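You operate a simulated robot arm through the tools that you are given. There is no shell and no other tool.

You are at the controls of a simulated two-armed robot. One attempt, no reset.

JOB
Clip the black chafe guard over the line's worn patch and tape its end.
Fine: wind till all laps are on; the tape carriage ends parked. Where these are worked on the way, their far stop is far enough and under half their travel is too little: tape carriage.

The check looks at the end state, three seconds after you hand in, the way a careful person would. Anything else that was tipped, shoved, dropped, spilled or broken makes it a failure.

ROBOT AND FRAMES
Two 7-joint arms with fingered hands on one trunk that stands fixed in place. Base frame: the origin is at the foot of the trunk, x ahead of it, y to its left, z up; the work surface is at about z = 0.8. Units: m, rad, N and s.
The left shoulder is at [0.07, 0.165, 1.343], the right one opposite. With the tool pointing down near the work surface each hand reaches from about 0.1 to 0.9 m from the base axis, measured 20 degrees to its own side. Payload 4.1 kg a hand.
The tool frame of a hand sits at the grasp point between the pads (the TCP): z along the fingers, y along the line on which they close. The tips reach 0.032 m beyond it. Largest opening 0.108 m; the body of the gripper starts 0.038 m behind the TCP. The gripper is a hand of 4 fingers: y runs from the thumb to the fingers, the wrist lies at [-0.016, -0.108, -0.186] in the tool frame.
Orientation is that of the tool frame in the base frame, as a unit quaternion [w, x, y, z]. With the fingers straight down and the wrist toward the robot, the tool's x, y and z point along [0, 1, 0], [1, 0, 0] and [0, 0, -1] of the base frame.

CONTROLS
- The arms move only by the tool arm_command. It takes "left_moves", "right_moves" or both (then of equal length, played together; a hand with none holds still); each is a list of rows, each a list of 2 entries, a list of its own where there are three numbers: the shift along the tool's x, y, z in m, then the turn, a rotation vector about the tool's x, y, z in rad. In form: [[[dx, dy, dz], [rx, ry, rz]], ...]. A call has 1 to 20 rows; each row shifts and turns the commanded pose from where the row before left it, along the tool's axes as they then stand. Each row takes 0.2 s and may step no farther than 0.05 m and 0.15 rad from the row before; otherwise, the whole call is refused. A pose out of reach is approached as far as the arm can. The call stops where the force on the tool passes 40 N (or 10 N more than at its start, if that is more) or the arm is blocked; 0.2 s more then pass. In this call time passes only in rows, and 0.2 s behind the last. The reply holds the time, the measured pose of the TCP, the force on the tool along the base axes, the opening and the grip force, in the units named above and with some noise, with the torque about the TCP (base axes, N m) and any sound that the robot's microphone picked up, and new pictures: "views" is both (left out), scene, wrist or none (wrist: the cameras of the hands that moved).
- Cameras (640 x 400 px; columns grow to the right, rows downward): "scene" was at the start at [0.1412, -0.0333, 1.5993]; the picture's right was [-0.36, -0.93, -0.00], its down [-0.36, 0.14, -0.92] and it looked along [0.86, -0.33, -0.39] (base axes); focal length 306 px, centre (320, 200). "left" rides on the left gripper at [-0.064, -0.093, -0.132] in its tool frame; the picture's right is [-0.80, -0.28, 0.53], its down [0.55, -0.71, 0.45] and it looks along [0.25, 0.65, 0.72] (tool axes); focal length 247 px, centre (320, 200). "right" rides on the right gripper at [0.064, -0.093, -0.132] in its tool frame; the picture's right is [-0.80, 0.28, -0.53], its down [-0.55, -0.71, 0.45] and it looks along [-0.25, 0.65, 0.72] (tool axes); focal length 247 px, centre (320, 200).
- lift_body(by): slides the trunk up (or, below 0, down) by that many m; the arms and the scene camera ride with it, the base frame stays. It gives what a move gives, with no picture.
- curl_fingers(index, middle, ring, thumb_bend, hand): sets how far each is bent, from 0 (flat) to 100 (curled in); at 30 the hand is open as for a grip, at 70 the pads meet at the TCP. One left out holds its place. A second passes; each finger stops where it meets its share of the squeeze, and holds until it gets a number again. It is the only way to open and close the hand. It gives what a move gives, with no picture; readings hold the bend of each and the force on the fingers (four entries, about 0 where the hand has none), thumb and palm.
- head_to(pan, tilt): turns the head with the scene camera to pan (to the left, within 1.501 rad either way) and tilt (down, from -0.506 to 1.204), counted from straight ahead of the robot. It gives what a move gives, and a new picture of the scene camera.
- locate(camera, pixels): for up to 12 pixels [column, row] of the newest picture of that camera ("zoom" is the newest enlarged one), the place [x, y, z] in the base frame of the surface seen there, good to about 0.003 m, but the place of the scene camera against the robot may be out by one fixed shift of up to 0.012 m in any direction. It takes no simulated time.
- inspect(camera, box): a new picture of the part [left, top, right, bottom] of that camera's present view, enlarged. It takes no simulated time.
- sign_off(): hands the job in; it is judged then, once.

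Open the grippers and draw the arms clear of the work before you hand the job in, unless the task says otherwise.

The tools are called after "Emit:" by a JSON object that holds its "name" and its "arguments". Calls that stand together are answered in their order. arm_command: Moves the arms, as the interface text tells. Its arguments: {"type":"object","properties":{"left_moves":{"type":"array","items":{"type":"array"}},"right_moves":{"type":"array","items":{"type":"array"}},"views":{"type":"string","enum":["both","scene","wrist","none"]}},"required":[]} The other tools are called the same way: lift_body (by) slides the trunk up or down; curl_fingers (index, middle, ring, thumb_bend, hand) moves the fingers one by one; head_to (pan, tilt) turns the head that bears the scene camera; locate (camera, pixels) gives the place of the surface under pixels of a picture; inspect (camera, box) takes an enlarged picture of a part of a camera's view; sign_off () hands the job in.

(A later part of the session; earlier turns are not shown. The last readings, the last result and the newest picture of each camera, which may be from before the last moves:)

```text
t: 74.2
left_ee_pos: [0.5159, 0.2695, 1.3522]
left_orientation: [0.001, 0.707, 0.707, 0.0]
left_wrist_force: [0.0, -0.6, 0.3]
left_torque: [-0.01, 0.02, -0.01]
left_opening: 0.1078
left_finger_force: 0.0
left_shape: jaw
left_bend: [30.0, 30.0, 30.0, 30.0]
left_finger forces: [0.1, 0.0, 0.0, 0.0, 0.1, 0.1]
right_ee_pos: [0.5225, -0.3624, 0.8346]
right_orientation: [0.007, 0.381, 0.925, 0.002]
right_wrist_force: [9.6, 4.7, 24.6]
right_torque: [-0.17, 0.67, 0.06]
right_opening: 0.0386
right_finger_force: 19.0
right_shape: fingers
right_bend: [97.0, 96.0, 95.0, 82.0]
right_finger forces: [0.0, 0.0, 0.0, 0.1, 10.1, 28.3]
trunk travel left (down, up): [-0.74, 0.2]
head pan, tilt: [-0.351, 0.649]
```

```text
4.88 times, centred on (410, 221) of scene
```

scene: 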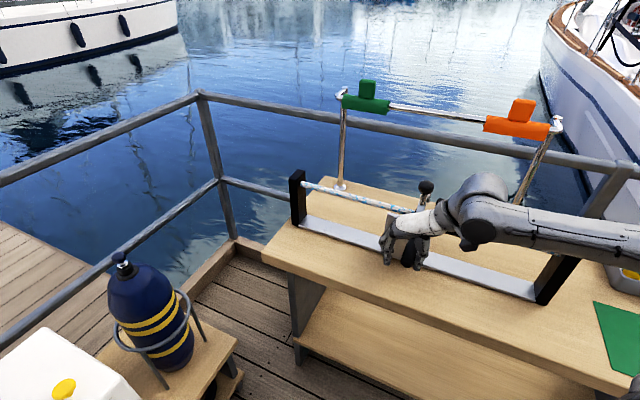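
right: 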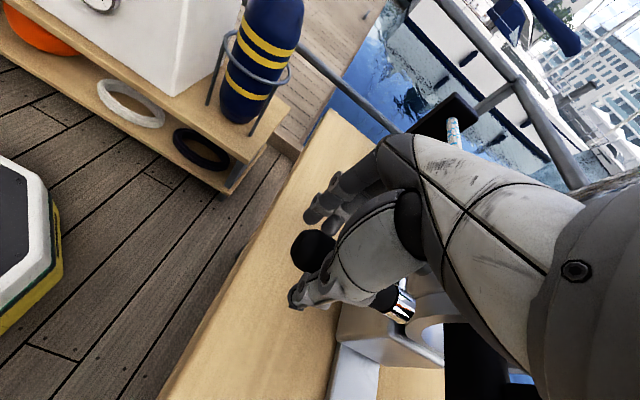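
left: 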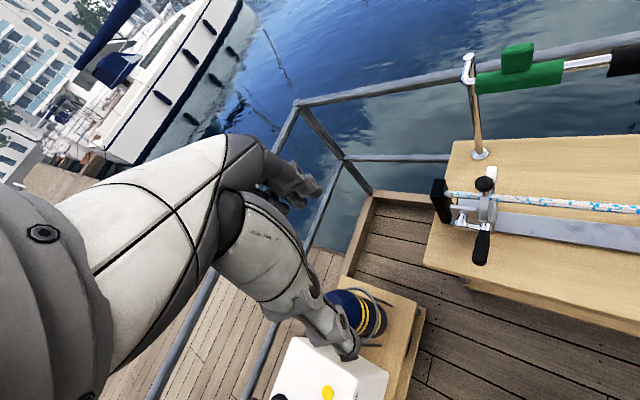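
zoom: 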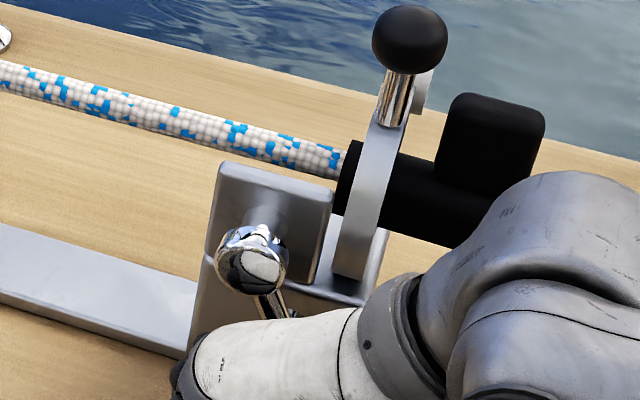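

The crank arm now points well down (hub (255,262) to (280,310)), but I'm pressing 25 N downward, i.e. my arc is slightly too low. I'll move along +s with a small rise to relieve that and pass the bottom.

Emit:
{"name": "arm_command", "arguments": {"right_moves": [[[0, 0.006, -0.003], [0, 0, 0]], [[0, 0.008, -0.001], [0, 0, 0]]], "views": "none"}}

Emit:
{"name": "inspect", "arguments": {"camera": "scene", "box": [360, 180, 460, 262]}}

```text
t: 74.8
left_ee_pos: [0.5176, 0.2665, 1.3518]
left_orientation: [-0.001, 0.706, 0.708, 0.0]
left_wrist_force: [-0.8, -0.3, -1.5]
left_torque: [-0.04, -0.01, -0.02]
left_opening: 0.1077
left_finger_force: 0.0
left_shape: jaw
left_bend: [30.0, 30.0, 30.0, 30.0]
left_finger forces: [0.0, 0.0, 0.1, 0.0, 0.0, 0.1]
right_ee_pos: [0.5286, -0.3564, 0.8338]
right_orientation: [0.0, 0.383, 0.924, -0.001]
right_wrist_force: [-2.4, -7.3, -4.8]
right_torque: [0.35, -0.19, 0.16]
right_opening: 0.0383
right_finger_force: 11.1
right_shape: fingers
right_bend: [97.0, 96.0, 95.0, 82.0]
right_finger forces: [4.2, 0.0, 0.0, 0.0, 13.7, 4.6]
trunk travel left (down, up): [-0.74, 0.2]
head pan, tilt: [-0.351, 0.649]
```

```text
4.88 times, centred on (410, 221) of scene
```

zoom: 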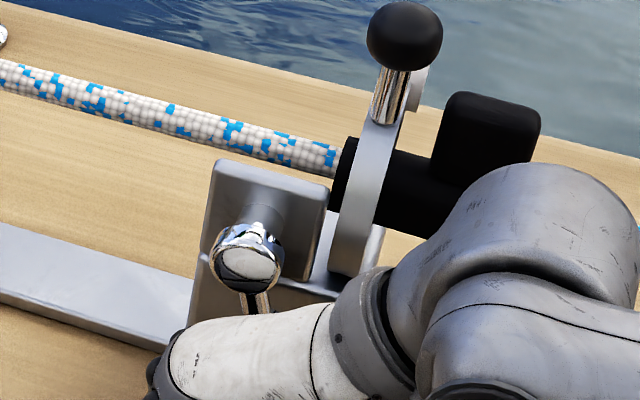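

The arm is now nearly vertical (hub (248,262) → (257,310)) and the carriage hasn't moved relative to the guard. I'll continue across the bottom toward +s.

Emit:
{"name": "arm_command", "arguments": {"right_moves": [[[0, 0.0105, 0.0], [0, 0, 0]], [[0, 0.0105, -0.002], [0, 0, 0]]], "views": "none"}}

Emit:
{"name": "inspect", "arguments": {"camera": "scene", "box": [360, 180, 460, 262]}}

```text
t: 75.4
left_ee_pos: [0.517, 0.2687, 1.3514]
left_orientation: [0.0, 0.707, 0.707, 0.0]
left_wrist_force: [0.6, 0.0, 0.3]
left_torque: [0.02, 0.03, 0.0]
left_opening: 0.1079
left_finger_force: 0.0
left_shape: jaw
left_bend: [30.0, 30.0, 30.0, 30.0]
left_finger forces: [0.0, 0.0, 0.0, 0.0, 0.0, 0.0]
right_ee_pos: [0.5467, -0.3392, 0.8372]
right_orientation: [0.003, 0.382, 0.924, 0.001]
right_wrist_force: [-4.7, -2.3, -8.7]
right_torque: [0.08, -0.19, -0.01]
right_opening: 0.038
right_finger_force: 7.8
right_shape: fingers
right_bend: [97.0, 96.0, 95.0, 82.0]
right_finger forces: [14.0, 0.6, 0.1, 0.0, 0.0, 0.9]
trunk travel left (down, up): [-0.74, 0.2]
head pan, tilt: [-0.351, 0.649]
```

```text
4.88 times, centred on (410, 221) of scene
```

zoom: 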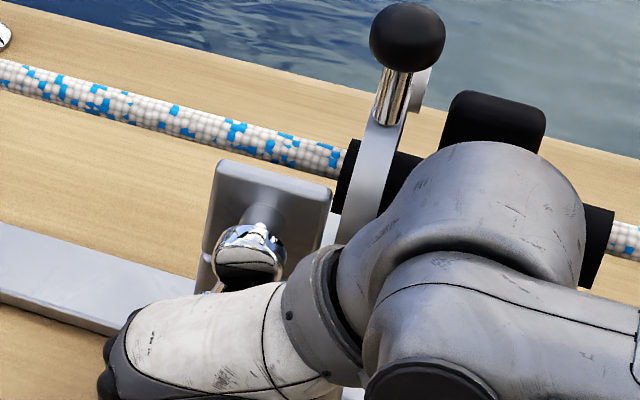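

The crank has passed the bottom (arm now pointing down-left from the hub) with ~9 N lift. Continuing up the far side.

Emit:
{"name": "arm_command", "arguments": {"right_moves": [[[0, 0.009, -0.0054], [0, 0, 0]], [[0, 0.0081, -0.0073], [0, 0, 0]], [[0, 0.0064, -0.0088], [0, 0, 0]]], "views": "none"}}

Emit:
{"name": "inspect", "arguments": {"camera": "scene", "box": [360, 180, 460, 262]}}

```text
t: 76.2
left_ee_pos: [0.5192, 0.2678, 1.3514]
left_orientation: [-0.001, 0.707, 0.707, -0.001]
left_wrist_force: [0.1, -0.1, -0.6]
left_torque: [0.02, 0.02, -0.01]
left_opening: 0.1077
left_finger_force: 0.0
left_shape: jaw
left_bend: [30.0, 30.0, 30.0, 30.0]
left_finger forces: [0.0, 0.1, 0.0, 0.0, 0.1, 0.1]
right_ee_pos: [0.5642, -0.3219, 0.8579]
right_orientation: [0.002, 0.381, 0.924, 0.001]
right_wrist_force: [2.5, 5.4, -11.5]
right_torque: [-0.25, 0.19, 0.2]
right_opening: 0.0379
right_finger_force: 9.4
right_shape: fingers
right_bend: [97.0, 96.0, 95.0, 82.0]
right_finger forces: [11.2, 0.1, 7.5, 0.0, 0.0, 0.6]
trunk travel left (down, up): [-0.74, 0.2]
head pan, tilt: [-0.351, 0.649]
```

```text
4.88 times, centred on (410, 221) of scene
```

zoom: 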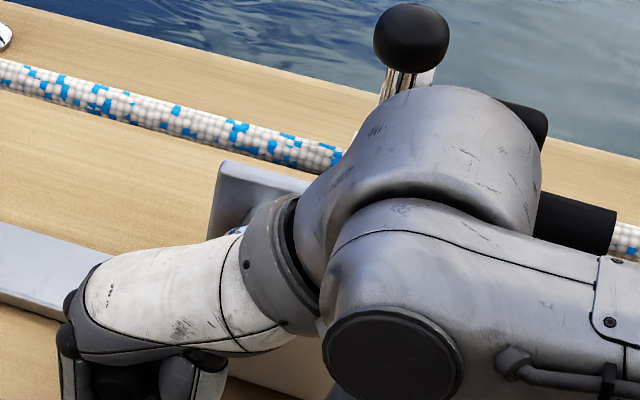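

Handle is now at the lower left with ~11 N lift and the knob unmoved. Continuing up through the +s side.

Emit:
{"name": "arm_command", "arguments": {"right_moves": [[[0, 0.00443, -0.00993], [0, 0, 0]], [[0, 0.00226, -0.01063], [0, 0, 0]], [[0, 0, -0.01088], [0, 0, 0]], [[0, -0.00226, -0.01063], [0, 0, 0]]], "views": "none"}}

Emit:
{"name": "inspect", "arguments": {"camera": "scene", "box": [360, 160, 460, 242]}}

```text
t: 77.2
left_ee_pos: [0.5195, 0.2696, 1.3503]
left_orientation: [0.0, 0.707, 0.708, -0.001]
left_wrist_force: [0.4, 0.7, -0.2]
left_torque: [-0.02, -0.02, -0.01]
left_opening: 0.1077
left_finger_force: 0.2
left_shape: jaw
left_bend: [30.0, 30.0, 30.0, 30.0]
left_finger forces: [0.0, 0.0, 0.1, 0.0, 0.1, 0.0]
right_ee_pos: [0.5668, -0.3185, 0.9025]
right_orientation: [0.005, 0.381, 0.924, 0.001]
right_wrist_force: [13.6, 9.0, 0.5]
right_torque: [-0.41, 0.74, 0.28]
right_opening: 0.0383
right_finger_force: 12.4
right_shape: fingers
right_bend: [97.0, 96.0, 95.0, 82.0]
right_finger forces: [7.8, 0.0, 12.6, 0.1, 0.0, 4.5]
trunk travel left (down, up): [-0.74, 0.2]
head pan, tilt: [-0.351, 0.649]
```

```text
4.88 times, centred on (410, 201) of scene
```

zoom: 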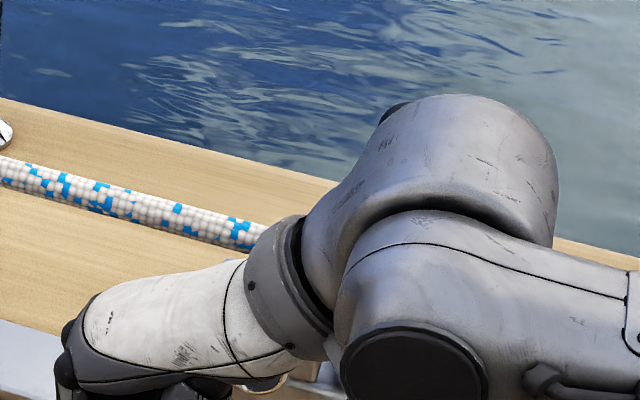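

Now about at the +s side; I'm pushing the handle 16 N toward the stop, so my circle is slightly inside. I'll continue upward with less −s movement.

Emit:
{"name": "arm_command", "arguments": {"right_moves": [[[0, 0.001, -0.01], [0, 0, 0]], [[0, -0.002, -0.01], [0, 0, 0]], [[0, -0.004, -0.009], [0, 0, 0]]], "views": "none"}}

Emit:
{"name": "inspect", "arguments": {"camera": "right", "box": [230, 130, 550, 380]}}

```text
t: 78.0
left_ee_pos: [0.5184, 0.2658, 1.3525]
left_orientation: [0.0, 0.707, 0.707, 0.0]
left_wrist_force: [-0.2, 0.0, 0.6]
left_torque: [0.03, -0.03, 0.01]
left_opening: 0.1079
left_finger_force: 0.0
left_shape: jaw
left_bend: [30.0, 30.0, 30.0, 30.0]
left_finger forces: [0.1, 0.0, 0.1, 0.0, 0.1, 0.1]
right_ee_pos: [0.5607, -0.3272, 0.9282]
right_orientation: [0.0, 0.382, 0.924, 0.001]
right_wrist_force: [-10.6, -4.3, -21.9]
right_torque: [0.22, -0.3, 0.06]
right_opening: 0.0378
right_finger_force: 17.1
right_shape: fingers
right_bend: [97.0, 96.0, 95.0, 82.0]
right_finger forces: [27.9, 2.0, 4.4, 0.0, 0.0, 0.1]
trunk travel left (down, up): [-0.74, 0.2]
head pan, tilt: [-0.351, 0.649]
```

```text
1.60 times, centred on (390, 255) of right
```

zoom: 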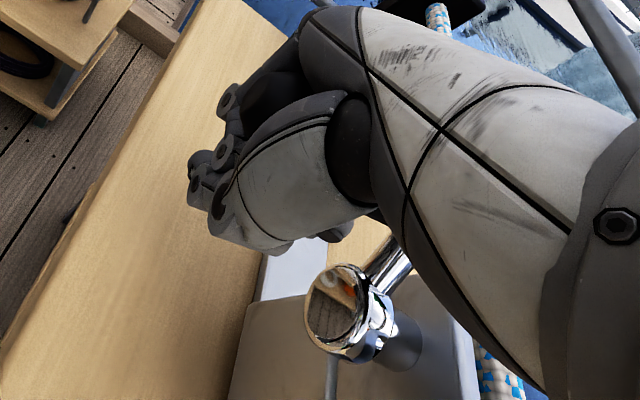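

In the wrist view the crank arm points up from the hub ((345,310) → (400,258)), about 30° before the top; I'm lifting too hard (22 N), so I'll now move mainly toward −s over the top.

Emit:
{"name": "arm_command", "arguments": {"right_moves": [[[0, -0.008, 0.0], [0, 0, 0]], [[0, -0.009, -0.001], [0, 0, 0]]], "views": "none"}}

Emit:
{"name": "inspect", "arguments": {"camera": "right", "box": [230, 130, 550, 380]}}

```text
t: 78.6
left_ee_pos: [0.518, 0.269, 1.3532]
left_orientation: [-0.001, 0.707, 0.708, -0.001]
left_wrist_force: [0.7, -0.1, -0.5]
left_torque: [0.02, 0.03, 0.01]
left_opening: 0.1074
left_finger_force: 0.0
left_shape: jaw
left_bend: [30.0, 30.0, 30.0, 30.0]
left_finger forces: [0.0, 0.1, 0.1, 0.0, 0.0, 0.0]
right_ee_pos: [0.5504, -0.3357, 0.9339]
right_orientation: [0.005, 0.38, 0.925, 0.002]
right_wrist_force: [4.8, 2.8, 0.6]
right_torque: [-0.1, 0.25, 0.25]
right_opening: 0.0384
right_finger_force: 10.8
right_shape: fingers
right_bend: [97.0, 96.0, 95.0, 82.0]
right_finger forces: [11.5, 0.1, 8.8, 0.1, 0.1, 0.6]
trunk travel left (down, up): [-0.74, 0.2]
head pan, tilt: [-0.351, 0.649]
```

```text
1.60 times, centred on (390, 255) of right
```

zoom: 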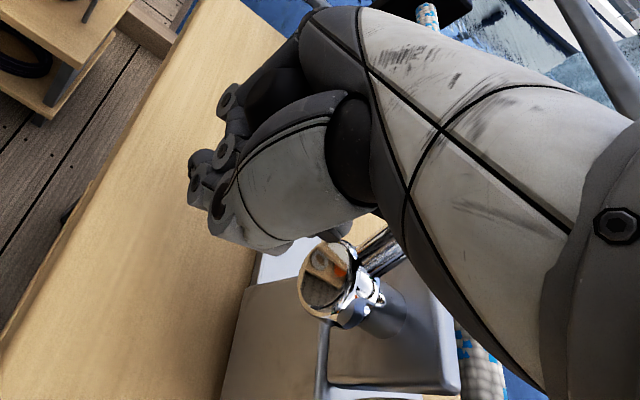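

Near the top with modest force (5 N). Continuing across the top toward −s, then starting down.

Emit:
{"name": "arm_command", "arguments": {"right_moves": [[[0, -0.0105, 0.0], [0, 0, 0]], [[0, -0.0105, 0.002], [0, 0, 0]]], "views": "none"}}

Emit:
{"name": "inspect", "arguments": {"camera": "right", "box": [230, 130, 550, 380]}}

```text
t: 79.2
left_ee_pos: [0.5159, 0.2677, 1.3524]
left_orientation: [0.0, 0.707, 0.707, 0.001]
left_wrist_force: [-0.2, -0.3, 0.2]
left_torque: [0.01, 0.02, -0.04]
left_opening: 0.1079
left_finger_force: 0.0
left_shape: jaw
left_bend: [30.0, 30.0, 30.0, 30.0]
left_finger forces: [0.0, 0.1, 0.0, 0.1, 0.0, 0.0]
right_ee_pos: [0.5325, -0.3511, 0.9302]
right_orientation: [0.005, 0.382, 0.924, 0.001]
right_wrist_force: [4.7, 0.8, 15.8]
right_torque: [0.04, 0.32, -0.01]
right_opening: 0.0382
right_finger_force: 9.4
right_shape: fingers
right_bend: [97.0, 96.0, 95.0, 82.0]
right_finger forces: [0.1, 0.0, 0.1, 0.0, 5.8, 13.2]
trunk travel left (down, up): [-0.74, 0.2]
head pan, tilt: [-0.351, 0.649]
```

```text
1.60 times, centred on (390, 255) of right
```

zoom: 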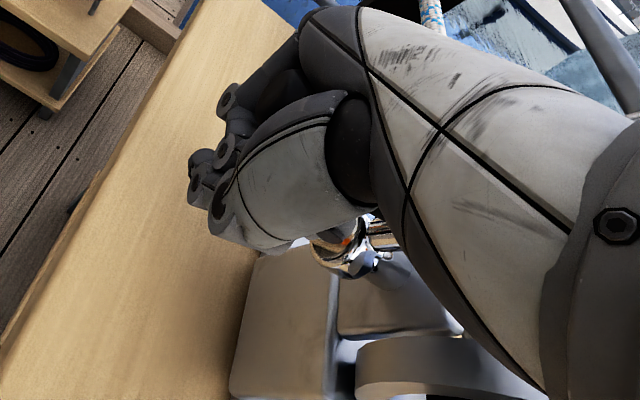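

Past the top (palm now pressing down 16 N). Continuing down the −s side back toward the starting angle.

Emit:
{"name": "arm_command", "arguments": {"right_moves": [[[0, -0.0105, 0.002], [0, 0, 0]], [[0, -0.0094, 0.005], [0, 0, 0]], [[0, -0.008, 0.007], [0, 0, 0]]], "views": "none"}}

Emit:
{"name": "inspect", "arguments": {"camera": "scene", "box": [360, 160, 460, 242]}}

Emit:
{"name": "inspect", "arguments": {"camera": "right", "box": [230, 130, 550, 380]}}

```text
t: 80.0
left_ee_pos: [0.516, 0.2681, 1.3527]
left_orientation: [0.002, 0.707, 0.707, 0.001]
left_wrist_force: [0.3, -0.5, -0.1]
left_torque: [0.0, -0.01, -0.01]
left_opening: 0.1075
left_finger_force: 0.0
left_shape: jaw
left_bend: [30.0, 30.0, 30.0, 30.0]
left_finger forces: [0.0, 0.0, 0.0, 0.0, 0.1, 0.1]
right_ee_pos: [0.5132, -0.3712, 0.9145]
right_orientation: [0.003, 0.381, 0.924, 0.001]
right_wrist_force: [-3.9, -5.7, 10.9]
right_torque: [0.37, -0.15, 0.06]
right_opening: 0.0385
right_finger_force: 8.4
right_shape: fingers
right_bend: [97.0, 96.0, 95.0, 82.0]
right_finger forces: [0.1, 0.0, 0.1, 0.0, 10.4, 6.2]
trunk travel left (down, up): [-0.74, 0.2]
head pan, tilt: [-0.351, 0.649]
```

```text
4.88 times, centred on (410, 201) of scene
```

zoom: 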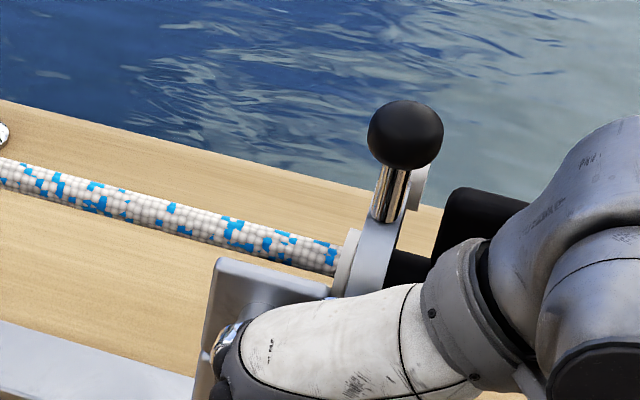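

```text
1.60 times, centred on (390, 255) of right
```

zoom: 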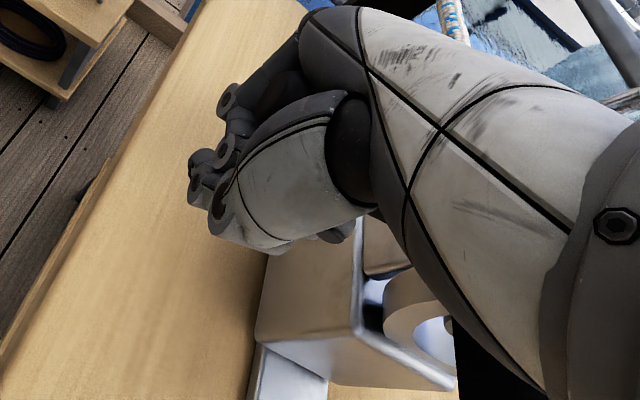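

A light band has appeared around the guard's left end (zoom (347,262)): the first lap of tape is going on, and the earlier upward lock was just the crank's start stop. I'll keep winding in this direction with a refined circle (centre s≈0.134, z≈0.885, radius 48 mm).

Emit:
{"name": "arm_command", "arguments": {"right_moves": [[[0, -0.008, 0.0055], [0, 0, 0]], [[0, -0.0048, 0.0116], [0, 0, 0]], [[0, -0.0016, 0.0124], [0, 0, 0]], [[0, 0.0016, 0.0124], [0, 0, 0]], [[0, 0.0048, 0.0116], [0, 0, 0]]], "views": "none"}}

Emit:
{"name": "inspect", "arguments": {"camera": "scene", "box": [360, 170, 460, 252]}}

```text
t: 81.2
left_ee_pos: [0.5153, 0.2677, 1.3529]
left_orientation: [0.001, 0.707, 0.707, 0.001]
left_wrist_force: [1.2, -0.3, -0.5]
left_torque: [0.01, 0.0, 0.0]
left_opening: 0.1076
left_finger_force: 0.0
left_shape: jaw
left_bend: [30.0, 30.0, 30.0, 30.0]
left_finger forces: [0.0, 0.0, 0.0, 0.0, 0.0, 0.0]
right_ee_pos: [0.5068, -0.3772, 0.8631]
right_orientation: [0.001, 0.382, 0.924, 0.001]
right_wrist_force: [-10.4, -1.9, -0.4]
right_torque: [0.11, -0.62, 0.0]
right_opening: 0.0382
right_finger_force: 9.8
right_shape: fingers
right_bend: [97.0, 96.0, 95.0, 82.0]
right_finger forces: [6.9, 0.1, 0.1, 0.0, 10.7, 1.8]
trunk travel left (down, up): [-0.74, 0.2]
head pan, tilt: [-0.351, 0.649]
```

```text
4.88 times, centred on (410, 211) of scene
```

zoom: 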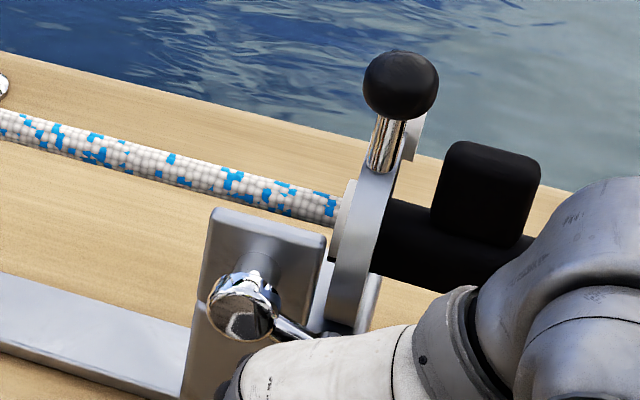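

Tape band is visible at (340,220) and the carriage hasn't shifted relative to the line pattern. I was pushing 9 N toward +s there, so I'll bias the circle 3 mm toward the stop and continue through the bottom.

Emit:
{"name": "arm_command", "arguments": {"right_moves": [[[0, 0.0045, 0.013], [0, 0, 0]], [[0, 0.0095, 0.008], [0, 0, 0]], [[0, 0.0116, 0.0048], [0, 0, 0]], [[0, 0.0124, 0.001], [0, 0, 0]], [[0, 0.0124, -0.0016], [0, 0, 0]]], "views": "none"}}

Emit:
{"name": "inspect", "arguments": {"camera": "scene", "box": [360, 180, 460, 262]}}

```text
t: 82.4
left_ee_pos: [0.5174, 0.2669, 1.3521]
left_orientation: [-0.001, 0.707, 0.707, -0.001]
left_wrist_force: [-0.1, -0.3, -0.8]
left_torque: [-0.02, 0.03, -0.02]
left_opening: 0.1079
left_finger_force: 0.0
left_shape: jaw
left_bend: [30.0, 30.0, 30.0, 30.0]
left_finger forces: [0.0, 0.0, 0.0, 0.0, 0.1, 0.0]
right_ee_pos: [0.5455, -0.3425, 0.8361]
right_orientation: [0.002, 0.382, 0.924, 0.0]
right_wrist_force: [-4.9, -0.3, -11.8]
right_torque: [0.04, -0.25, -0.01]
right_opening: 0.0376
right_finger_force: 9.4
right_shape: fingers
right_bend: [97.0, 96.0, 95.0, 82.0]
right_finger forces: [17.3, 0.9, 0.2, 0.0, 0.0, 1.3]
trunk travel left (down, up): [-0.74, 0.2]
head pan, tilt: [-0.351, 0.649]
```

```text
4.88 times, centred on (410, 221) of scene
```

zoom: 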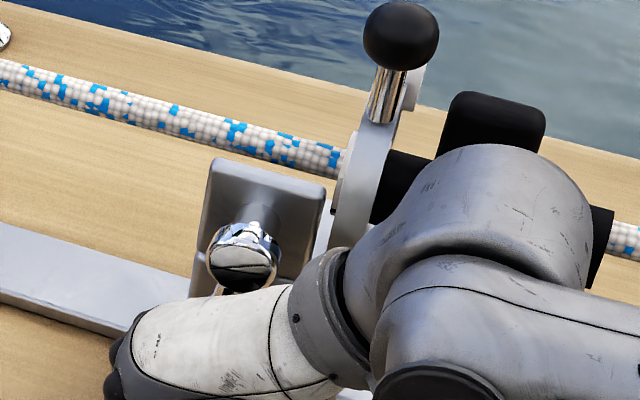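

The carriage has drifted only about 4 mm (knob 408 → 401 in the zoom), which I'll correct by biasing toward −s on the upper half. Continuing up the far side.

Emit:
{"name": "arm_command", "arguments": {"right_moves": [[[0, 0.0106, -0.0048], [0, 0, 0]], [[0, 0.0089, -0.0077], [0, 0, 0]], [[0, 0.0065, -0.0099], [0, 0, 0]], [[0, 0.0035, -0.0116], [0, 0, 0]], [[0, 0.0006, -0.0124], [0, 0, 0]], [[0, -0.0016, -0.0124], [0, 0, 0]]], "views": "none"}}

Emit:
{"name": "inspect", "arguments": {"camera": "right", "box": [230, 130, 550, 380]}}

```text
t: 83.8
left_ee_pos: [0.5213, 0.2724, 1.3492]
left_orientation: [0.0, 0.707, 0.707, -0.002]
left_wrist_force: [-0.3, 0.4, -0.6]
left_torque: [0.0, -0.01, 0.02]
left_opening: 0.1076
left_finger_force: 0.1
left_shape: jaw
left_bend: [30.0, 30.0, 30.0, 30.0]
left_finger forces: [0.1, 0.0, 0.0, 0.1, 0.1, 0.1]
right_ee_pos: [0.5682, -0.3175, 0.897]
right_orientation: [0.005, 0.382, 0.924, 0.002]
right_wrist_force: [29.1, 18.9, 3.3]
right_torque: [-0.81, 1.44, 0.39]
right_opening: 0.0379
right_finger_force: 17.9
right_shape: fingers
right_bend: [97.0, 96.0, 95.0, 82.0]
right_finger forces: [8.4, 0.1, 21.0, 0.0, 0.1, 6.8]
trunk travel left (down, up): [-0.74, 0.2]
head pan, tilt: [-0.351, 0.649]
```

```text
1.60 times, centred on (390, 255) of right
```

zoom: 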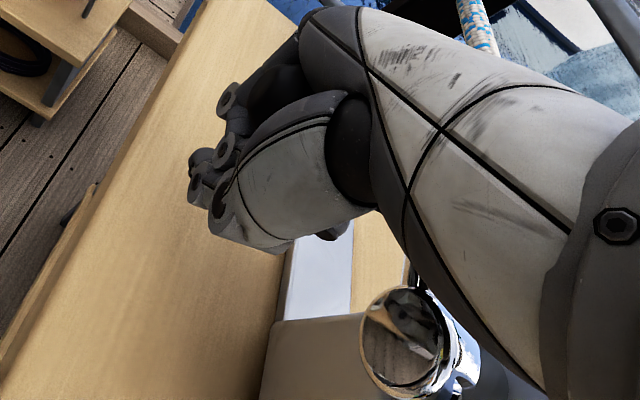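

Here I'm pushing 34 N toward the stop, too much; I'll shift 6 mm toward +s while rising and then carry on over the top.

Emit:
{"name": "arm_command", "arguments": {"right_moves": [[[0, 0.006, -0.003], [0, 0, 0]], [[0, -0.0025, -0.0116], [0, 0, 0]], [[0, -0.0065, -0.0095], [0, 0, 0]], [[0, -0.0099, -0.0055], [0, 0, 0]]], "views": "none"}}

Emit:
{"name": "inspect", "arguments": {"camera": "right", "box": [230, 130, 550, 380]}}

```text
t: 84.8
left_ee_pos: [0.5188, 0.2699, 1.3502]
left_orientation: [-0.001, 0.708, 0.706, -0.001]
left_wrist_force: [0.1, 0.3, 0.1]
left_torque: [-0.02, -0.02, 0.0]
left_opening: 0.1077
left_finger_force: 0.1
left_shape: jaw
left_bend: [30.0, 30.0, 30.0, 30.0]
left_finger forces: [0.0, 0.0, 0.0, 0.0, 0.0, 0.0]
right_ee_pos: [0.5544, -0.3292, 0.9268]
right_orientation: [0.005, 0.382, 0.924, 0.001]
right_wrist_force: [8.1, 3.1, 4.3]
right_torque: [-0.09, 0.43, 0.18]
right_opening: 0.0383
right_finger_force: 11.1
right_shape: fingers
right_bend: [97.0, 96.0, 95.0, 82.0]
right_finger forces: [9.7, 0.0, 8.6, 0.0, 0.0, 4.5]
trunk travel left (down, up): [-0.74, 0.2]
head pan, tilt: [-0.351, 0.649]
```

```text
1.60 times, centred on (390, 255) of right
```

zoom: 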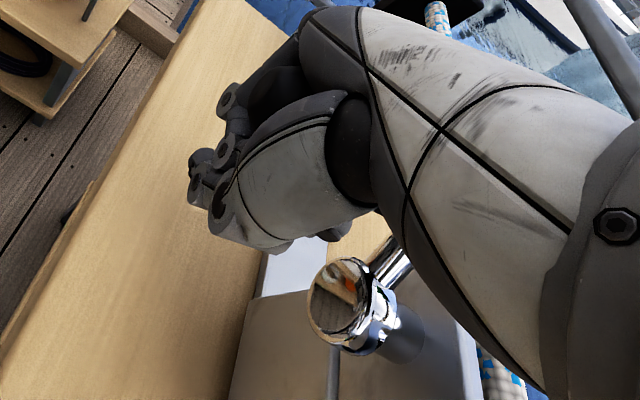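

Good, low forces near 240°. Continuing over the top and down the −s side.

Emit:
{"name": "arm_command", "arguments": {"right_moves": [[[0, -0.0116, -0.004], [0, 0, 0]], [[0, -0.0124, -0.001], [0, 0, 0]], [[0, -0.0124, 0.0016], [0, 0, 0]], [[0, -0.0116, 0.0045], [0, 0, 0]], [[0, -0.0099, 0.0075], [0, 0, 0]], [[0, -0.0077, 0.0099], [0, 0, 0]]], "views": "none"}}

Emit:
{"name": "inspect", "arguments": {"camera": "scene", "box": [360, 160, 460, 242]}}

```text
t: 86.2
left_ee_pos: [0.5174, 0.2682, 1.3508]
left_orientation: [0.0, 0.707, 0.707, 0.0]
left_wrist_force: [0.0, 1.2, -0.4]
left_torque: [0.0, -0.03, -0.03]
left_opening: 0.1076
left_finger_force: 0.0
left_shape: jaw
left_bend: [30.0, 30.0, 30.0, 30.0]
left_finger forces: [0.0, 0.0, 0.0, 0.1, 0.0, 0.1]
right_ee_pos: [0.5086, -0.377, 0.9074]
right_orientation: [0.003, 0.382, 0.924, 0.0]
right_wrist_force: [-2.8, -0.8, 4.4]
right_torque: [0.05, -0.14, 0.02]
right_opening: 0.0383
right_finger_force: 8.5
right_shape: fingers
right_bend: [97.0, 96.0, 95.0, 82.0]
right_finger forces: [5.2, 0.0, 0.0, 0.0, 6.5, 5.5]
trunk travel left (down, up): [-0.74, 0.2]
head pan, tilt: [-0.351, 0.649]
```

```text
4.88 times, centred on (410, 201) of scene
```

zoom: 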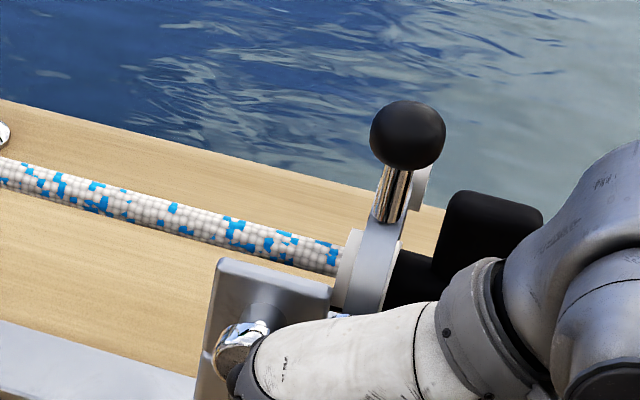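

Second lap nearly complete (tape band at (347,268), carriage on its stop). I'll start the third lap and watch for the end stop.

Emit:
{"name": "arm_command", "arguments": {"right_moves": [[[0, -0.0048, 0.0116], [0, 0, 0]], [[0, -0.0016, 0.0124], [0, 0, 0]], [[0, 0.0006, 0.0124], [0, 0, 0]], [[0, 0.003, 0.012], [0, 0, 0]], [[0, 0.007, 0.0105], [0, 0, 0]]], "views": "none"}}

Emit:
{"name": "arm_command", "arguments": {"right_moves": [[[0, 0.0095, 0.007], [0, 0, 0]], [[0, 0.0116, 0.0035], [0, 0, 0]], [[0, 0.0124, 0.0005], [0, 0, 0]], [[0, 0.0124, -0.0016], [0, 0, 0]]], "views": "none"}}

Emit:
{"name": "inspect", "arguments": {"camera": "scene", "box": [360, 180, 460, 262]}}

```text
t: 87.4
left_ee_pos: [0.5171, 0.2685, 1.3521]
left_orientation: [0.0, 0.707, 0.707, 0.001]
left_wrist_force: [0.5, 0.5, 0.2]
left_torque: [0.0, -0.02, -0.02]
left_opening: 0.1075
left_finger_force: 0.2
left_shape: jaw
left_bend: [30.0, 30.0, 30.0, 30.0]
left_finger forces: [0.0, 0.0, 0.0, 0.0, 0.0, 0.1]
right_ee_pos: [0.5114, -0.3727, 0.8486]
right_orientation: [0.003, 0.382, 0.924, 0.002]
right_wrist_force: [-0.3, -0.3, 5.1]
right_torque: [-0.03, -0.03, 0.02]
right_opening: 0.0382
right_finger_force: 6.2
right_shape: fingers
right_bend: [97.0, 96.0, 95.0, 82.0]
right_finger forces: [0.0, 0.1, 0.0, 0.1, 5.8, 6.5]
trunk travel left (down, up): [-0.74, 0.2]
head pan, tilt: [-0.351, 0.649]
```

```text
t: 88.4
left_ee_pos: [0.5195, 0.2678, 1.3517]
left_orientation: [-0.001, 0.707, 0.707, 0.0]
left_wrist_force: [-0.9, 0.0, 0.3]
left_torque: [-0.02, -0.02, 0.0]
left_opening: 0.1078
left_finger_force: 0.0
left_shape: jaw
left_bend: [30.0, 30.0, 30.0, 30.0]
left_finger forces: [0.0, 0.1, 0.0, 0.0, 0.0, 0.0]
right_ee_pos: [0.5436, -0.341, 0.8388]
right_orientation: [0.002, 0.382, 0.924, 0.0]
right_wrist_force: [-4.4, 0.8, -13.1]
right_torque: [0.03, -0.07, 0.06]
right_opening: 0.038
right_finger_force: 10.6
right_shape: fingers
right_bend: [97.0, 96.0, 95.0, 82.0]
right_finger forces: [17.1, 1.0, 3.4, 0.0, 0.0, 0.4]
trunk travel left (down, up): [-0.74, 0.2]
head pan, tilt: [-0.351, 0.649]
```

```text
4.88 times, centred on (410, 221) of scene
```

zoom: 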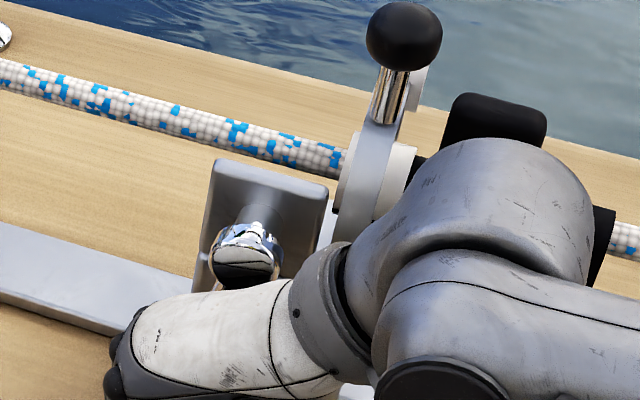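

More tape is on: the band now shows on both sides of the ring ((347,165) and (395,175)). I'll continue the third lap.

Emit:
{"name": "arm_command", "arguments": {"right_moves": [[[0, 0.0116, -0.0048], [0, 0, 0]], [[0, 0.0099, -0.0077], [0, 0, 0]], [[0, 0.0077, -0.0099], [0, 0, 0]], [[0, 0.0048, -0.0116], [0, 0, 0]], [[0, 0.0016, -0.0124], [0, 0, 0]]], "views": "none"}}

Emit:
{"name": "arm_command", "arguments": {"right_moves": [[[0, -0.0005, -0.0124], [0, 0, 0]], [[0, -0.0035, -0.0116], [0, 0, 0]], [[0, -0.0065, -0.0095], [0, 0, 0]], [[0, -0.0095, -0.006], [0, 0, 0]]], "views": "none"}}

Emit:
{"name": "inspect", "arguments": {"camera": "right", "box": [230, 130, 550, 380]}}

```text
t: 89.6
left_ee_pos: [0.5179, 0.2692, 1.3524]
left_orientation: [0.001, 0.708, 0.707, -0.001]
left_wrist_force: [0.5, -0.1, 0.1]
left_torque: [-0.03, -0.01, -0.01]
left_opening: 0.1078
left_finger_force: 0.1
left_shape: jaw
left_bend: [30.0, 30.0, 30.0, 30.0]
left_finger forces: [0.0, 0.0, 0.0, 0.0, 0.0, 0.1]
right_ee_pos: [0.5711, -0.3163, 0.8858]
right_orientation: [0.003, 0.381, 0.924, 0.002]
right_wrist_force: [0.6, 5.6, -3.9]
right_torque: [-0.22, 0.07, 0.16]
right_opening: 0.038
right_finger_force: 9.7
right_shape: fingers
right_bend: [97.0, 96.0, 95.0, 82.0]
right_finger forces: [11.2, 0.3, 6.0, 0.0, 0.0, 1.9]
trunk travel left (down, up): [-0.74, 0.2]
head pan, tilt: [-0.351, 0.649]
```

```text
t: 90.6
left_ee_pos: [0.5175, 0.2679, 1.3513]
left_orientation: [0.001, 0.707, 0.707, 0.0]
left_wrist_force: [0.4, 0.0, 0.1]
left_torque: [-0.01, -0.01, 0.03]
left_opening: 0.1076
left_finger_force: 0.0
left_shape: jaw
left_bend: [30.0, 30.0, 30.0, 30.0]
left_finger forces: [0.0, 0.0, 0.0, 0.0, 0.1, 0.0]
right_ee_pos: [0.5574, -0.3289, 0.926]
right_orientation: [0.004, 0.382, 0.924, 0.001]
right_wrist_force: [5.5, 5.5, 1.4]
right_torque: [-0.19, 0.25, 0.17]
right_opening: 0.0382
right_finger_force: 10.0
right_shape: fingers
right_bend: [97.0, 96.0, 95.0, 82.0]
right_finger forces: [8.9, 0.2, 6.7, 0.1, 0.0, 3.9]
trunk travel left (down, up): [-0.74, 0.2]
head pan, tilt: [-0.351, 0.649]
```

```text
1.60 times, centred on (390, 255) of right
```

zoom: 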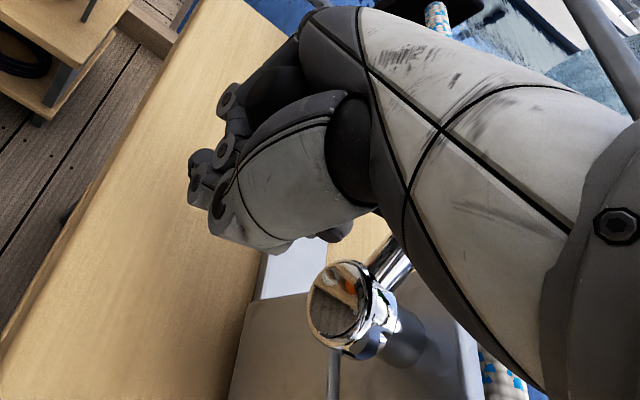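

Smooth with low forces at ~240°. Continuing over the top and down to finish lap three.

Emit:
{"name": "arm_command", "arguments": {"right_moves": [[[0, -0.0122, -0.0045], [0, 0, 0]], [[0, -0.0128, -0.001], [0, 0, 0]], [[0, -0.0128, 0.0016], [0, 0, 0]], [[0, -0.0118, 0.0045], [0, 0, 0]], [[0, -0.0099, 0.0075], [0, 0, 0]]], "views": "none"}}

Emit:
{"name": "arm_command", "arguments": {"right_moves": [[[0, -0.0077, 0.0099], [0, 0, 0]], [[0, -0.0048, 0.0116], [0, 0, 0]], [[0, -0.0016, 0.0124], [0, 0, 0]], [[0, 0.0006, 0.0124], [0, 0, 0]]], "views": "none"}}

Emit:
{"name": "inspect", "arguments": {"camera": "scene", "box": [360, 170, 460, 252]}}

```text
t: 91.8
left_ee_pos: [0.5171, 0.2677, 1.3514]
left_orientation: [0.0, 0.708, 0.707, 0.0]
left_wrist_force: [-0.4, 0.2, -0.6]
left_torque: [0.03, 0.03, 0.01]
left_opening: 0.1078
left_finger_force: 0.0
left_shape: jaw
left_bend: [30.0, 30.0, 30.0, 30.0]
left_finger forces: [0.0, 0.0, 0.0, 0.1, 0.0, 0.0]
right_ee_pos: [0.5133, -0.3721, 0.916]
right_orientation: [0.002, 0.381, 0.924, 0.001]
right_wrist_force: [3.1, -1.3, 4.2]
right_torque: [0.11, 0.18, -0.06]
right_opening: 0.0382
right_finger_force: 9.2
right_shape: fingers
right_bend: [97.0, 96.0, 95.0, 82.0]
right_finger forces: [5.4, 0.1, 0.0, 0.0, 5.5, 7.1]
trunk travel left (down, up): [-0.74, 0.2]
head pan, tilt: [-0.351, 0.649]
```

```text
t: 92.8
left_ee_pos: [0.518, 0.2691, 1.3515]
left_orientation: [0.0, 0.707, 0.707, -0.001]
left_wrist_force: [0.1, -0.6, 0.1]
left_torque: [-0.02, 0.02, -0.04]
left_opening: 0.1077
left_finger_force: 0.0
left_shape: jaw
left_bend: [30.0, 30.0, 30.0, 30.0]
left_finger forces: [0.0, 0.0, 0.0, 0.1, 0.1, 0.0]
right_ee_pos: [0.5034, -0.3811, 0.8703]
right_orientation: [0.003, 0.382, 0.924, 0.0]
right_wrist_force: [-1.1, -1.1, 1.7]
right_torque: [0.04, -0.01, 0.01]
right_opening: 0.0383
right_finger_force: 8.4
right_shape: fingers
right_bend: [97.0, 96.0, 95.0, 82.0]
right_finger forces: [5.5, 0.0, 0.0, 0.0, 6.5, 5.7]
trunk travel left (down, up): [-0.74, 0.2]
head pan, tilt: [-0.351, 0.649]
```

```text
4.88 times, centred on (410, 211) of scene
```

zoom: 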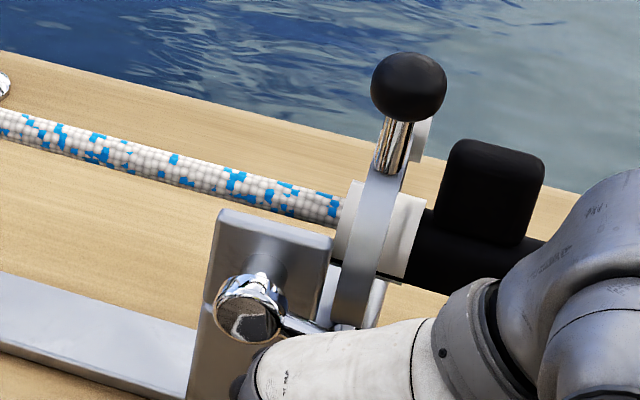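

Three laps done; the tape spans from (350,190) to (418,235), and the crank is still turning freely. I'll wind on into lap four, checking for the stop.

Emit:
{"name": "arm_command", "arguments": {"right_moves": [[[0, 0.003, 0.012], [0, 0, 0]], [[0, 0.007, 0.0105], [0, 0, 0]], [[0, 0.0095, 0.007], [0, 0, 0]], [[0, 0.0116, 0.0035], [0, 0, 0]], [[0, 0.0124, 0.0005], [0, 0, 0]], [[0, 0.0124, -0.0016], [0, 0, 0]]], "views": "none"}}

Emit:
{"name": "inspect", "arguments": {"camera": "scene", "box": [360, 180, 460, 262]}}

```text
t: 94.2
left_ee_pos: [0.5183, 0.2684, 1.3511]
left_orientation: [0.0, 0.707, 0.707, 0.001]
left_wrist_force: [0.6, 0.0, -1.1]
left_torque: [0.0, -0.01, 0.0]
left_opening: 0.1076
left_finger_force: 0.1
left_shape: jaw
left_bend: [30.0, 30.0, 30.0, 30.0]
left_finger forces: [0.0, 0.0, 0.0, 0.0, 0.0, 0.0]
right_ee_pos: [0.5437, -0.3412, 0.8382]
right_orientation: [0.001, 0.382, 0.924, 0.0]
right_wrist_force: [-4.1, -2.3, -9.2]
right_torque: [0.09, -0.14, 0.0]
right_opening: 0.0377
right_finger_force: 9.8
right_shape: fingers
right_bend: [97.0, 96.0, 95.0, 82.0]
right_finger forces: [16.0, 0.8, 1.2, 0.1, 0.0, 0.8]
trunk travel left (down, up): [-0.74, 0.2]
head pan, tilt: [-0.351, 0.649]
```

```text
4.88 times, centred on (410, 221) of scene
```

zoom: 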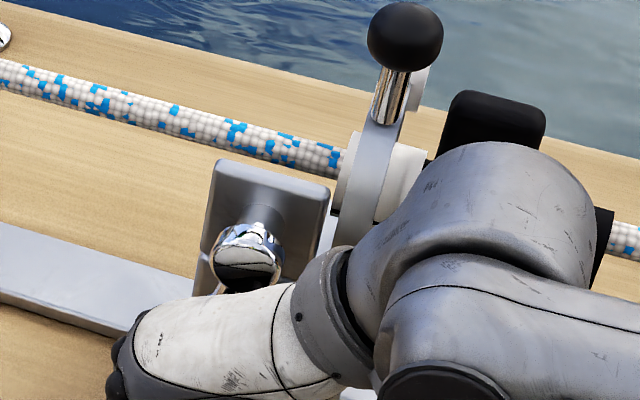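

Tape band keeps growing ((352,140) to (425,165)). Continuing lap four up the far side and over the top.

Emit:
{"name": "arm_command", "arguments": {"right_moves": [[[0, 0.0116, -0.0048], [0, 0, 0]], [[0, 0.0099, -0.0077], [0, 0, 0]], [[0, 0.0077, -0.0099], [0, 0, 0]], [[0, 0.0048, -0.0116], [0, 0, 0]], [[0, 0.0016, -0.0124], [0, 0, 0]]], "views": "none"}}

Emit:
{"name": "arm_command", "arguments": {"right_moves": [[[0, -0.0005, -0.0124], [0, 0, 0]], [[0, -0.0035, -0.0116], [0, 0, 0]], [[0, -0.0065, -0.0095], [0, 0, 0]], [[0, -0.0095, -0.006], [0, 0, 0]]], "views": "none"}}

Emit:
{"name": "arm_command", "arguments": {"right_moves": [[[0, -0.0122, -0.0045], [0, 0, 0]], [[0, -0.0128, -0.001], [0, 0, 0]], [[0, -0.0128, 0.0016], [0, 0, 0]], [[0, -0.0118, 0.0045], [0, 0, 0]], [[0, -0.0099, 0.0075], [0, 0, 0]]], "views": "none"}}

Emit:
{"name": "inspect", "arguments": {"camera": "scene", "box": [360, 170, 460, 252]}}

```text
t: 95.4
left_ee_pos: [0.5185, 0.2691, 1.3515]
left_orientation: [-0.001, 0.708, 0.707, 0.0]
left_wrist_force: [-0.1, -0.2, 0.3]
left_torque: [0.04, 0.0, 0.04]
left_opening: 0.1076
left_finger_force: 0.0
left_shape: jaw
left_bend: [30.0, 30.0, 30.0, 30.0]
left_finger forces: [0.0, 0.1, 0.0, 0.0, 0.1, 0.1]
right_ee_pos: [0.5694, -0.316, 0.8838]
right_orientation: [0.003, 0.381, 0.924, 0.001]
right_wrist_force: [2.3, 7.1, -5.0]
right_torque: [-0.31, 0.15, 0.21]
right_opening: 0.0378
right_finger_force: 9.3
right_shape: fingers
right_bend: [97.0, 96.0, 95.0, 82.0]
right_finger forces: [10.0, 0.1, 6.4, 0.1, 0.0, 2.8]
trunk travel left (down, up): [-0.74, 0.2]
head pan, tilt: [-0.351, 0.649]
```

```text
t: 96.4
left_ee_pos: [0.5176, 0.2698, 1.3518]
left_orientation: [0.001, 0.707, 0.708, -0.001]
left_wrist_force: [0.1, 0.5, 0.2]
left_torque: [0.02, 0.01, 0.0]
left_opening: 0.1076
left_finger_force: 0.0
left_shape: jaw
left_bend: [30.0, 30.0, 30.0, 30.0]
left_finger forces: [0.0, 0.0, 0.2, 0.0, 0.0, 0.0]
right_ee_pos: [0.5559, -0.3302, 0.927]
right_orientation: [0.005, 0.382, 0.924, 0.001]
right_wrist_force: [7.3, 4.5, 6.4]
right_torque: [-0.21, 0.42, 0.17]
right_opening: 0.0381
right_finger_force: 11.0
right_shape: fingers
right_bend: [97.0, 96.0, 95.0, 82.0]
right_finger forces: [6.9, 0.1, 6.9, 0.1, 0.0, 8.1]
trunk travel left (down, up): [-0.74, 0.2]
head pan, tilt: [-0.351, 0.649]
```

```text
t: 97.6
left_ee_pos: [0.5181, 0.2676, 1.3509]
left_orientation: [0.001, 0.707, 0.707, 0.0]
left_wrist_force: [0.4, 0.2, 0.7]
left_torque: [0.0, 0.04, 0.03]
left_opening: 0.1077
left_finger_force: 0.1
left_shape: jaw
left_bend: [30.0, 30.0, 30.0, 30.0]
left_finger forces: [0.0, 0.1, 0.0, 0.0, 0.0, 0.0]
right_ee_pos: [0.5116, -0.3737, 0.9152]
right_orientation: [0.001, 0.382, 0.924, 0.001]
right_wrist_force: [3.0, 1.9, -0.7]
right_torque: [-0.12, 0.18, -0.02]
right_opening: 0.038
right_finger_force: 5.8
right_shape: fingers
right_bend: [97.0, 96.0, 95.0, 82.0]
right_finger forces: [5.5, 0.0, 0.0, 0.1, 0.1, 6.1]
trunk travel left (down, up): [-0.74, 0.2]
head pan, tilt: [-0.351, 0.649]
```

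```text
4.88 times, centred on (410, 211) of scene
```

zoom: 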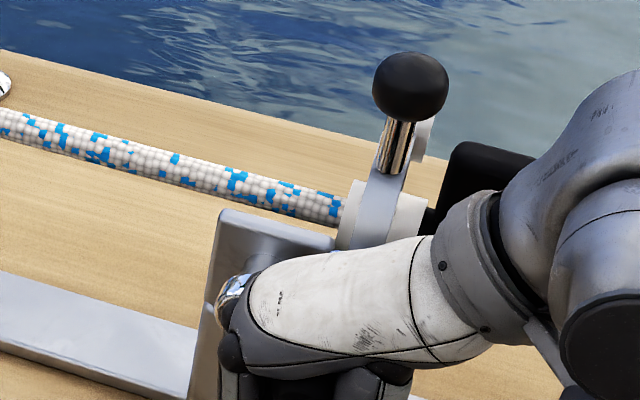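

Lap four is nearly done with no stop felt. Continuing into lap five.

Emit:
{"name": "arm_command", "arguments": {"right_moves": [[[0, -0.0077, 0.0099], [0, 0, 0]], [[0, -0.0048, 0.0116], [0, 0, 0]], [[0, -0.0016, 0.0124], [0, 0, 0]], [[0, 0.0006, 0.0124], [0, 0, 0]]], "views": "none"}}

Emit:
{"name": "inspect", "arguments": {"camera": "scene", "box": [360, 170, 460, 252]}}

```text
t: 98.6
left_ee_pos: [0.5188, 0.2685, 1.3511]
left_orientation: [0.001, 0.707, 0.707, -0.002]
left_wrist_force: [0.2, 0.0, 0.7]
left_torque: [0.01, -0.02, 0.04]
left_opening: 0.1074
left_finger_force: 0.0
left_shape: jaw
left_bend: [30.0, 30.0, 30.0, 30.0]
left_finger forces: [0.1, 0.0, 0.0, 0.0, 0.0, 0.1]
right_ee_pos: [0.5026, -0.3823, 0.8707]
right_orientation: [0.004, 0.382, 0.924, 0.0]
right_wrist_force: [5.3, 3.8, 5.7]
right_torque: [-0.17, 0.33, -0.03]
right_opening: 0.0383
right_finger_force: 5.7
right_shape: fingers
right_bend: [97.0, 96.0, 95.0, 82.0]
right_finger forces: [0.0, 0.0, 0.0, 0.0, 0.0, 10.2]
trunk travel left (down, up): [-0.74, 0.2]
head pan, tilt: [-0.351, 0.649]
```

```text
4.88 times, centred on (410, 211) of scene
```

zoom: 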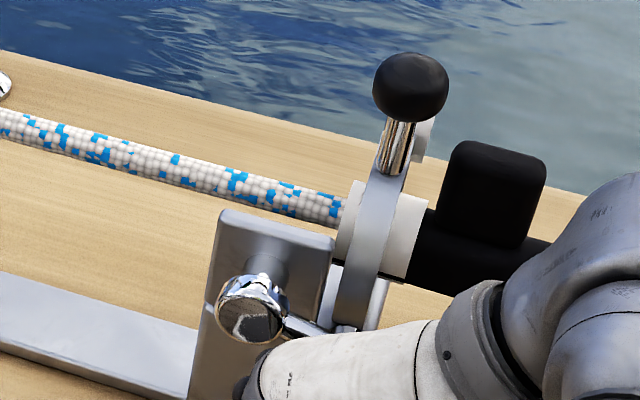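

The tape looks similar to after lap three; I'll zoom in closely on it to compare lap by lap.

Emit:
{"name": "inspect", "arguments": {"camera": "scene", "box": [405, 195, 445, 226]}}

Emit:
{"name": "arm_command", "arguments": {"right_moves": [[[0, 0.003, 0.012], [0, 0, 0]], [[0, 0.007, 0.0105], [0, 0, 0]], [[0, 0.0095, 0.007], [0, 0, 0]], [[0, 0.0116, 0.0035], [0, 0, 0]], [[0, 0.0124, 0.0005], [0, 0, 0]], [[0, 0.0124, -0.0016], [0, 0, 0]]], "views": "none"}}

Emit:
{"name": "inspect", "arguments": {"camera": "scene", "box": [405, 195, 445, 226]}}

```text
12.90 times, centred on (425, 210) of scene
```

zoom: 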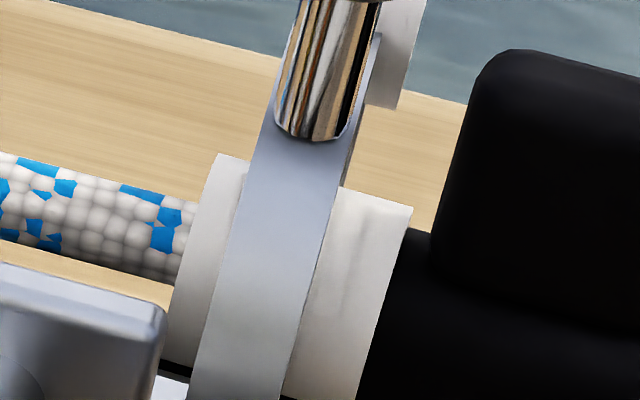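

```text
t: 100.0
left_ee_pos: [0.5185, 0.2674, 1.3508]
left_orientation: [-0.001, 0.706, 0.708, -0.001]
left_wrist_force: [0.3, -0.8, 0.4]
left_torque: [-0.03, 0.03, 0.03]
left_opening: 0.1076
left_finger_force: 0.1
left_shape: jaw
left_bend: [30.0, 30.0, 30.0, 30.0]
left_finger forces: [0.0, 0.0, 0.1, 0.1, 0.0, 0.1]
right_ee_pos: [0.5428, -0.343, 0.8345]
right_orientation: [0.001, 0.381, 0.924, 0.0]
right_wrist_force: [-5.2, -2.2, -10.9]
right_torque: [0.07, -0.28, -0.01]
right_opening: 0.0379
right_finger_force: 8.6
right_shape: fingers
right_bend: [97.0, 96.0, 95.0, 82.0]
right_finger forces: [15.1, 1.1, 0.7, 0.1, 0.0, 1.0]
trunk travel left (down, up): [-0.74, 0.2]
head pan, tilt: [-0.351, 0.649]
```

```text
12.90 times, centred on (425, 210) of scene
```

zoom: 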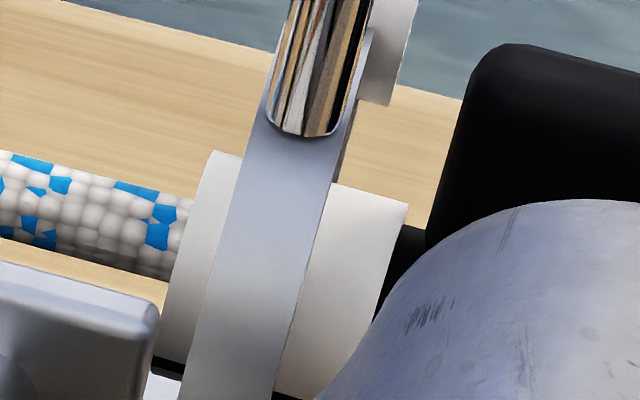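

Now at the same crank angle as at t=94.2 one lap ago; I'll take the identical zoom to compare the tape extent.

Emit:
{"name": "inspect", "arguments": {"camera": "scene", "box": [360, 180, 460, 262]}}

Emit:
{"name": "inspect", "arguments": {"camera": "right", "box": [230, 130, 550, 380]}}

```text
4.88 times, centred on (410, 221) of scene
```

zoom: 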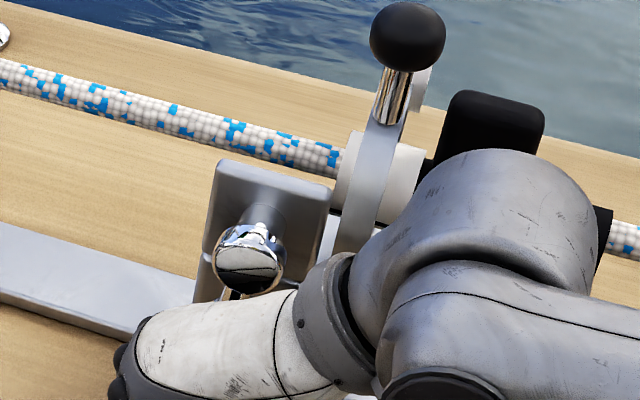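

```text
1.60 times, centred on (390, 255) of right
```

zoom: 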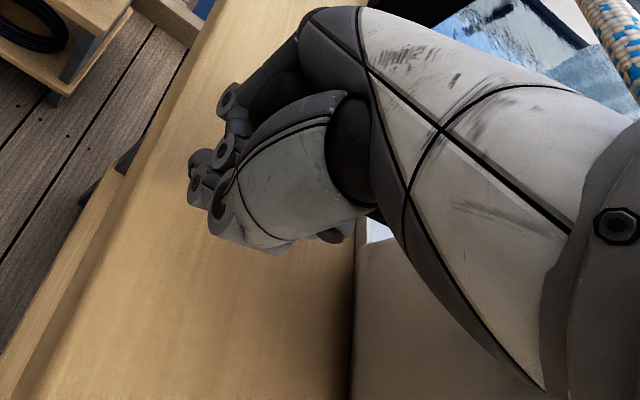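

The tape extent is identical to one lap ago (growth stopped at about lap three), so all laps are on. I'll bring the handle round to the +s side, the stable position for pulling the carriage back to its parking place.

Emit:
{"name": "arm_command", "arguments": {"right_moves": [[[0, 0.0116, -0.0048], [0, 0, 0]], [[0, 0.0099, -0.0077], [0, 0, 0]], [[0, 0.0077, -0.0099], [0, 0, 0]], [[0, 0.0048, -0.0116], [0, 0, 0]], [[0, 0.0016, -0.0124], [0, 0, 0]]], "views": "none"}}

Emit:
{"name": "inspect", "arguments": {"camera": "right", "box": [230, 130, 550, 380]}}

```text
t: 101.2
left_ee_pos: [0.5195, 0.2693, 1.3511]
left_orientation: [-0.001, 0.707, 0.707, -0.001]
left_wrist_force: [-0.5, 0.0, -0.5]
left_torque: [0.02, 0.0, -0.02]
left_opening: 0.1079
left_finger_force: 0.1
left_shape: jaw
left_bend: [30.0, 30.0, 30.0, 30.0]
left_finger forces: [0.1, 0.0, 0.0, 0.0, 0.0, 0.0]
right_ee_pos: [0.5706, -0.3154, 0.8833]
right_orientation: [0.003, 0.381, 0.925, 0.0]
right_wrist_force: [4.8, 5.4, -4.7]
right_torque: [-0.22, 0.28, 0.18]
right_opening: 0.0377
right_finger_force: 9.0
right_shape: fingers
right_bend: [97.0, 96.0, 95.0, 82.0]
right_finger forces: [9.3, 0.1, 6.1, 0.0, 0.0, 2.6]
trunk travel left (down, up): [-0.74, 0.2]
head pan, tilt: [-0.351, 0.649]
```

```text
1.60 times, centred on (390, 255) of right
```

zoom: 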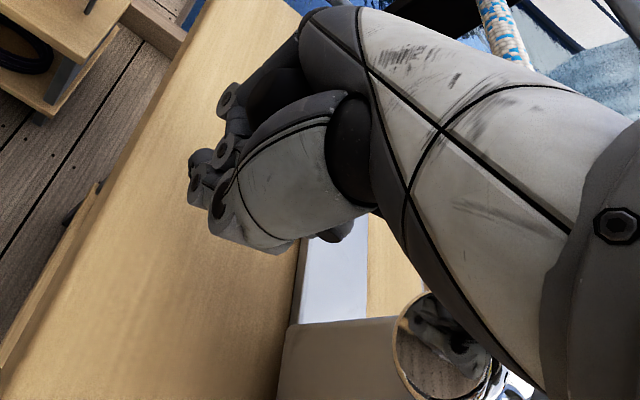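

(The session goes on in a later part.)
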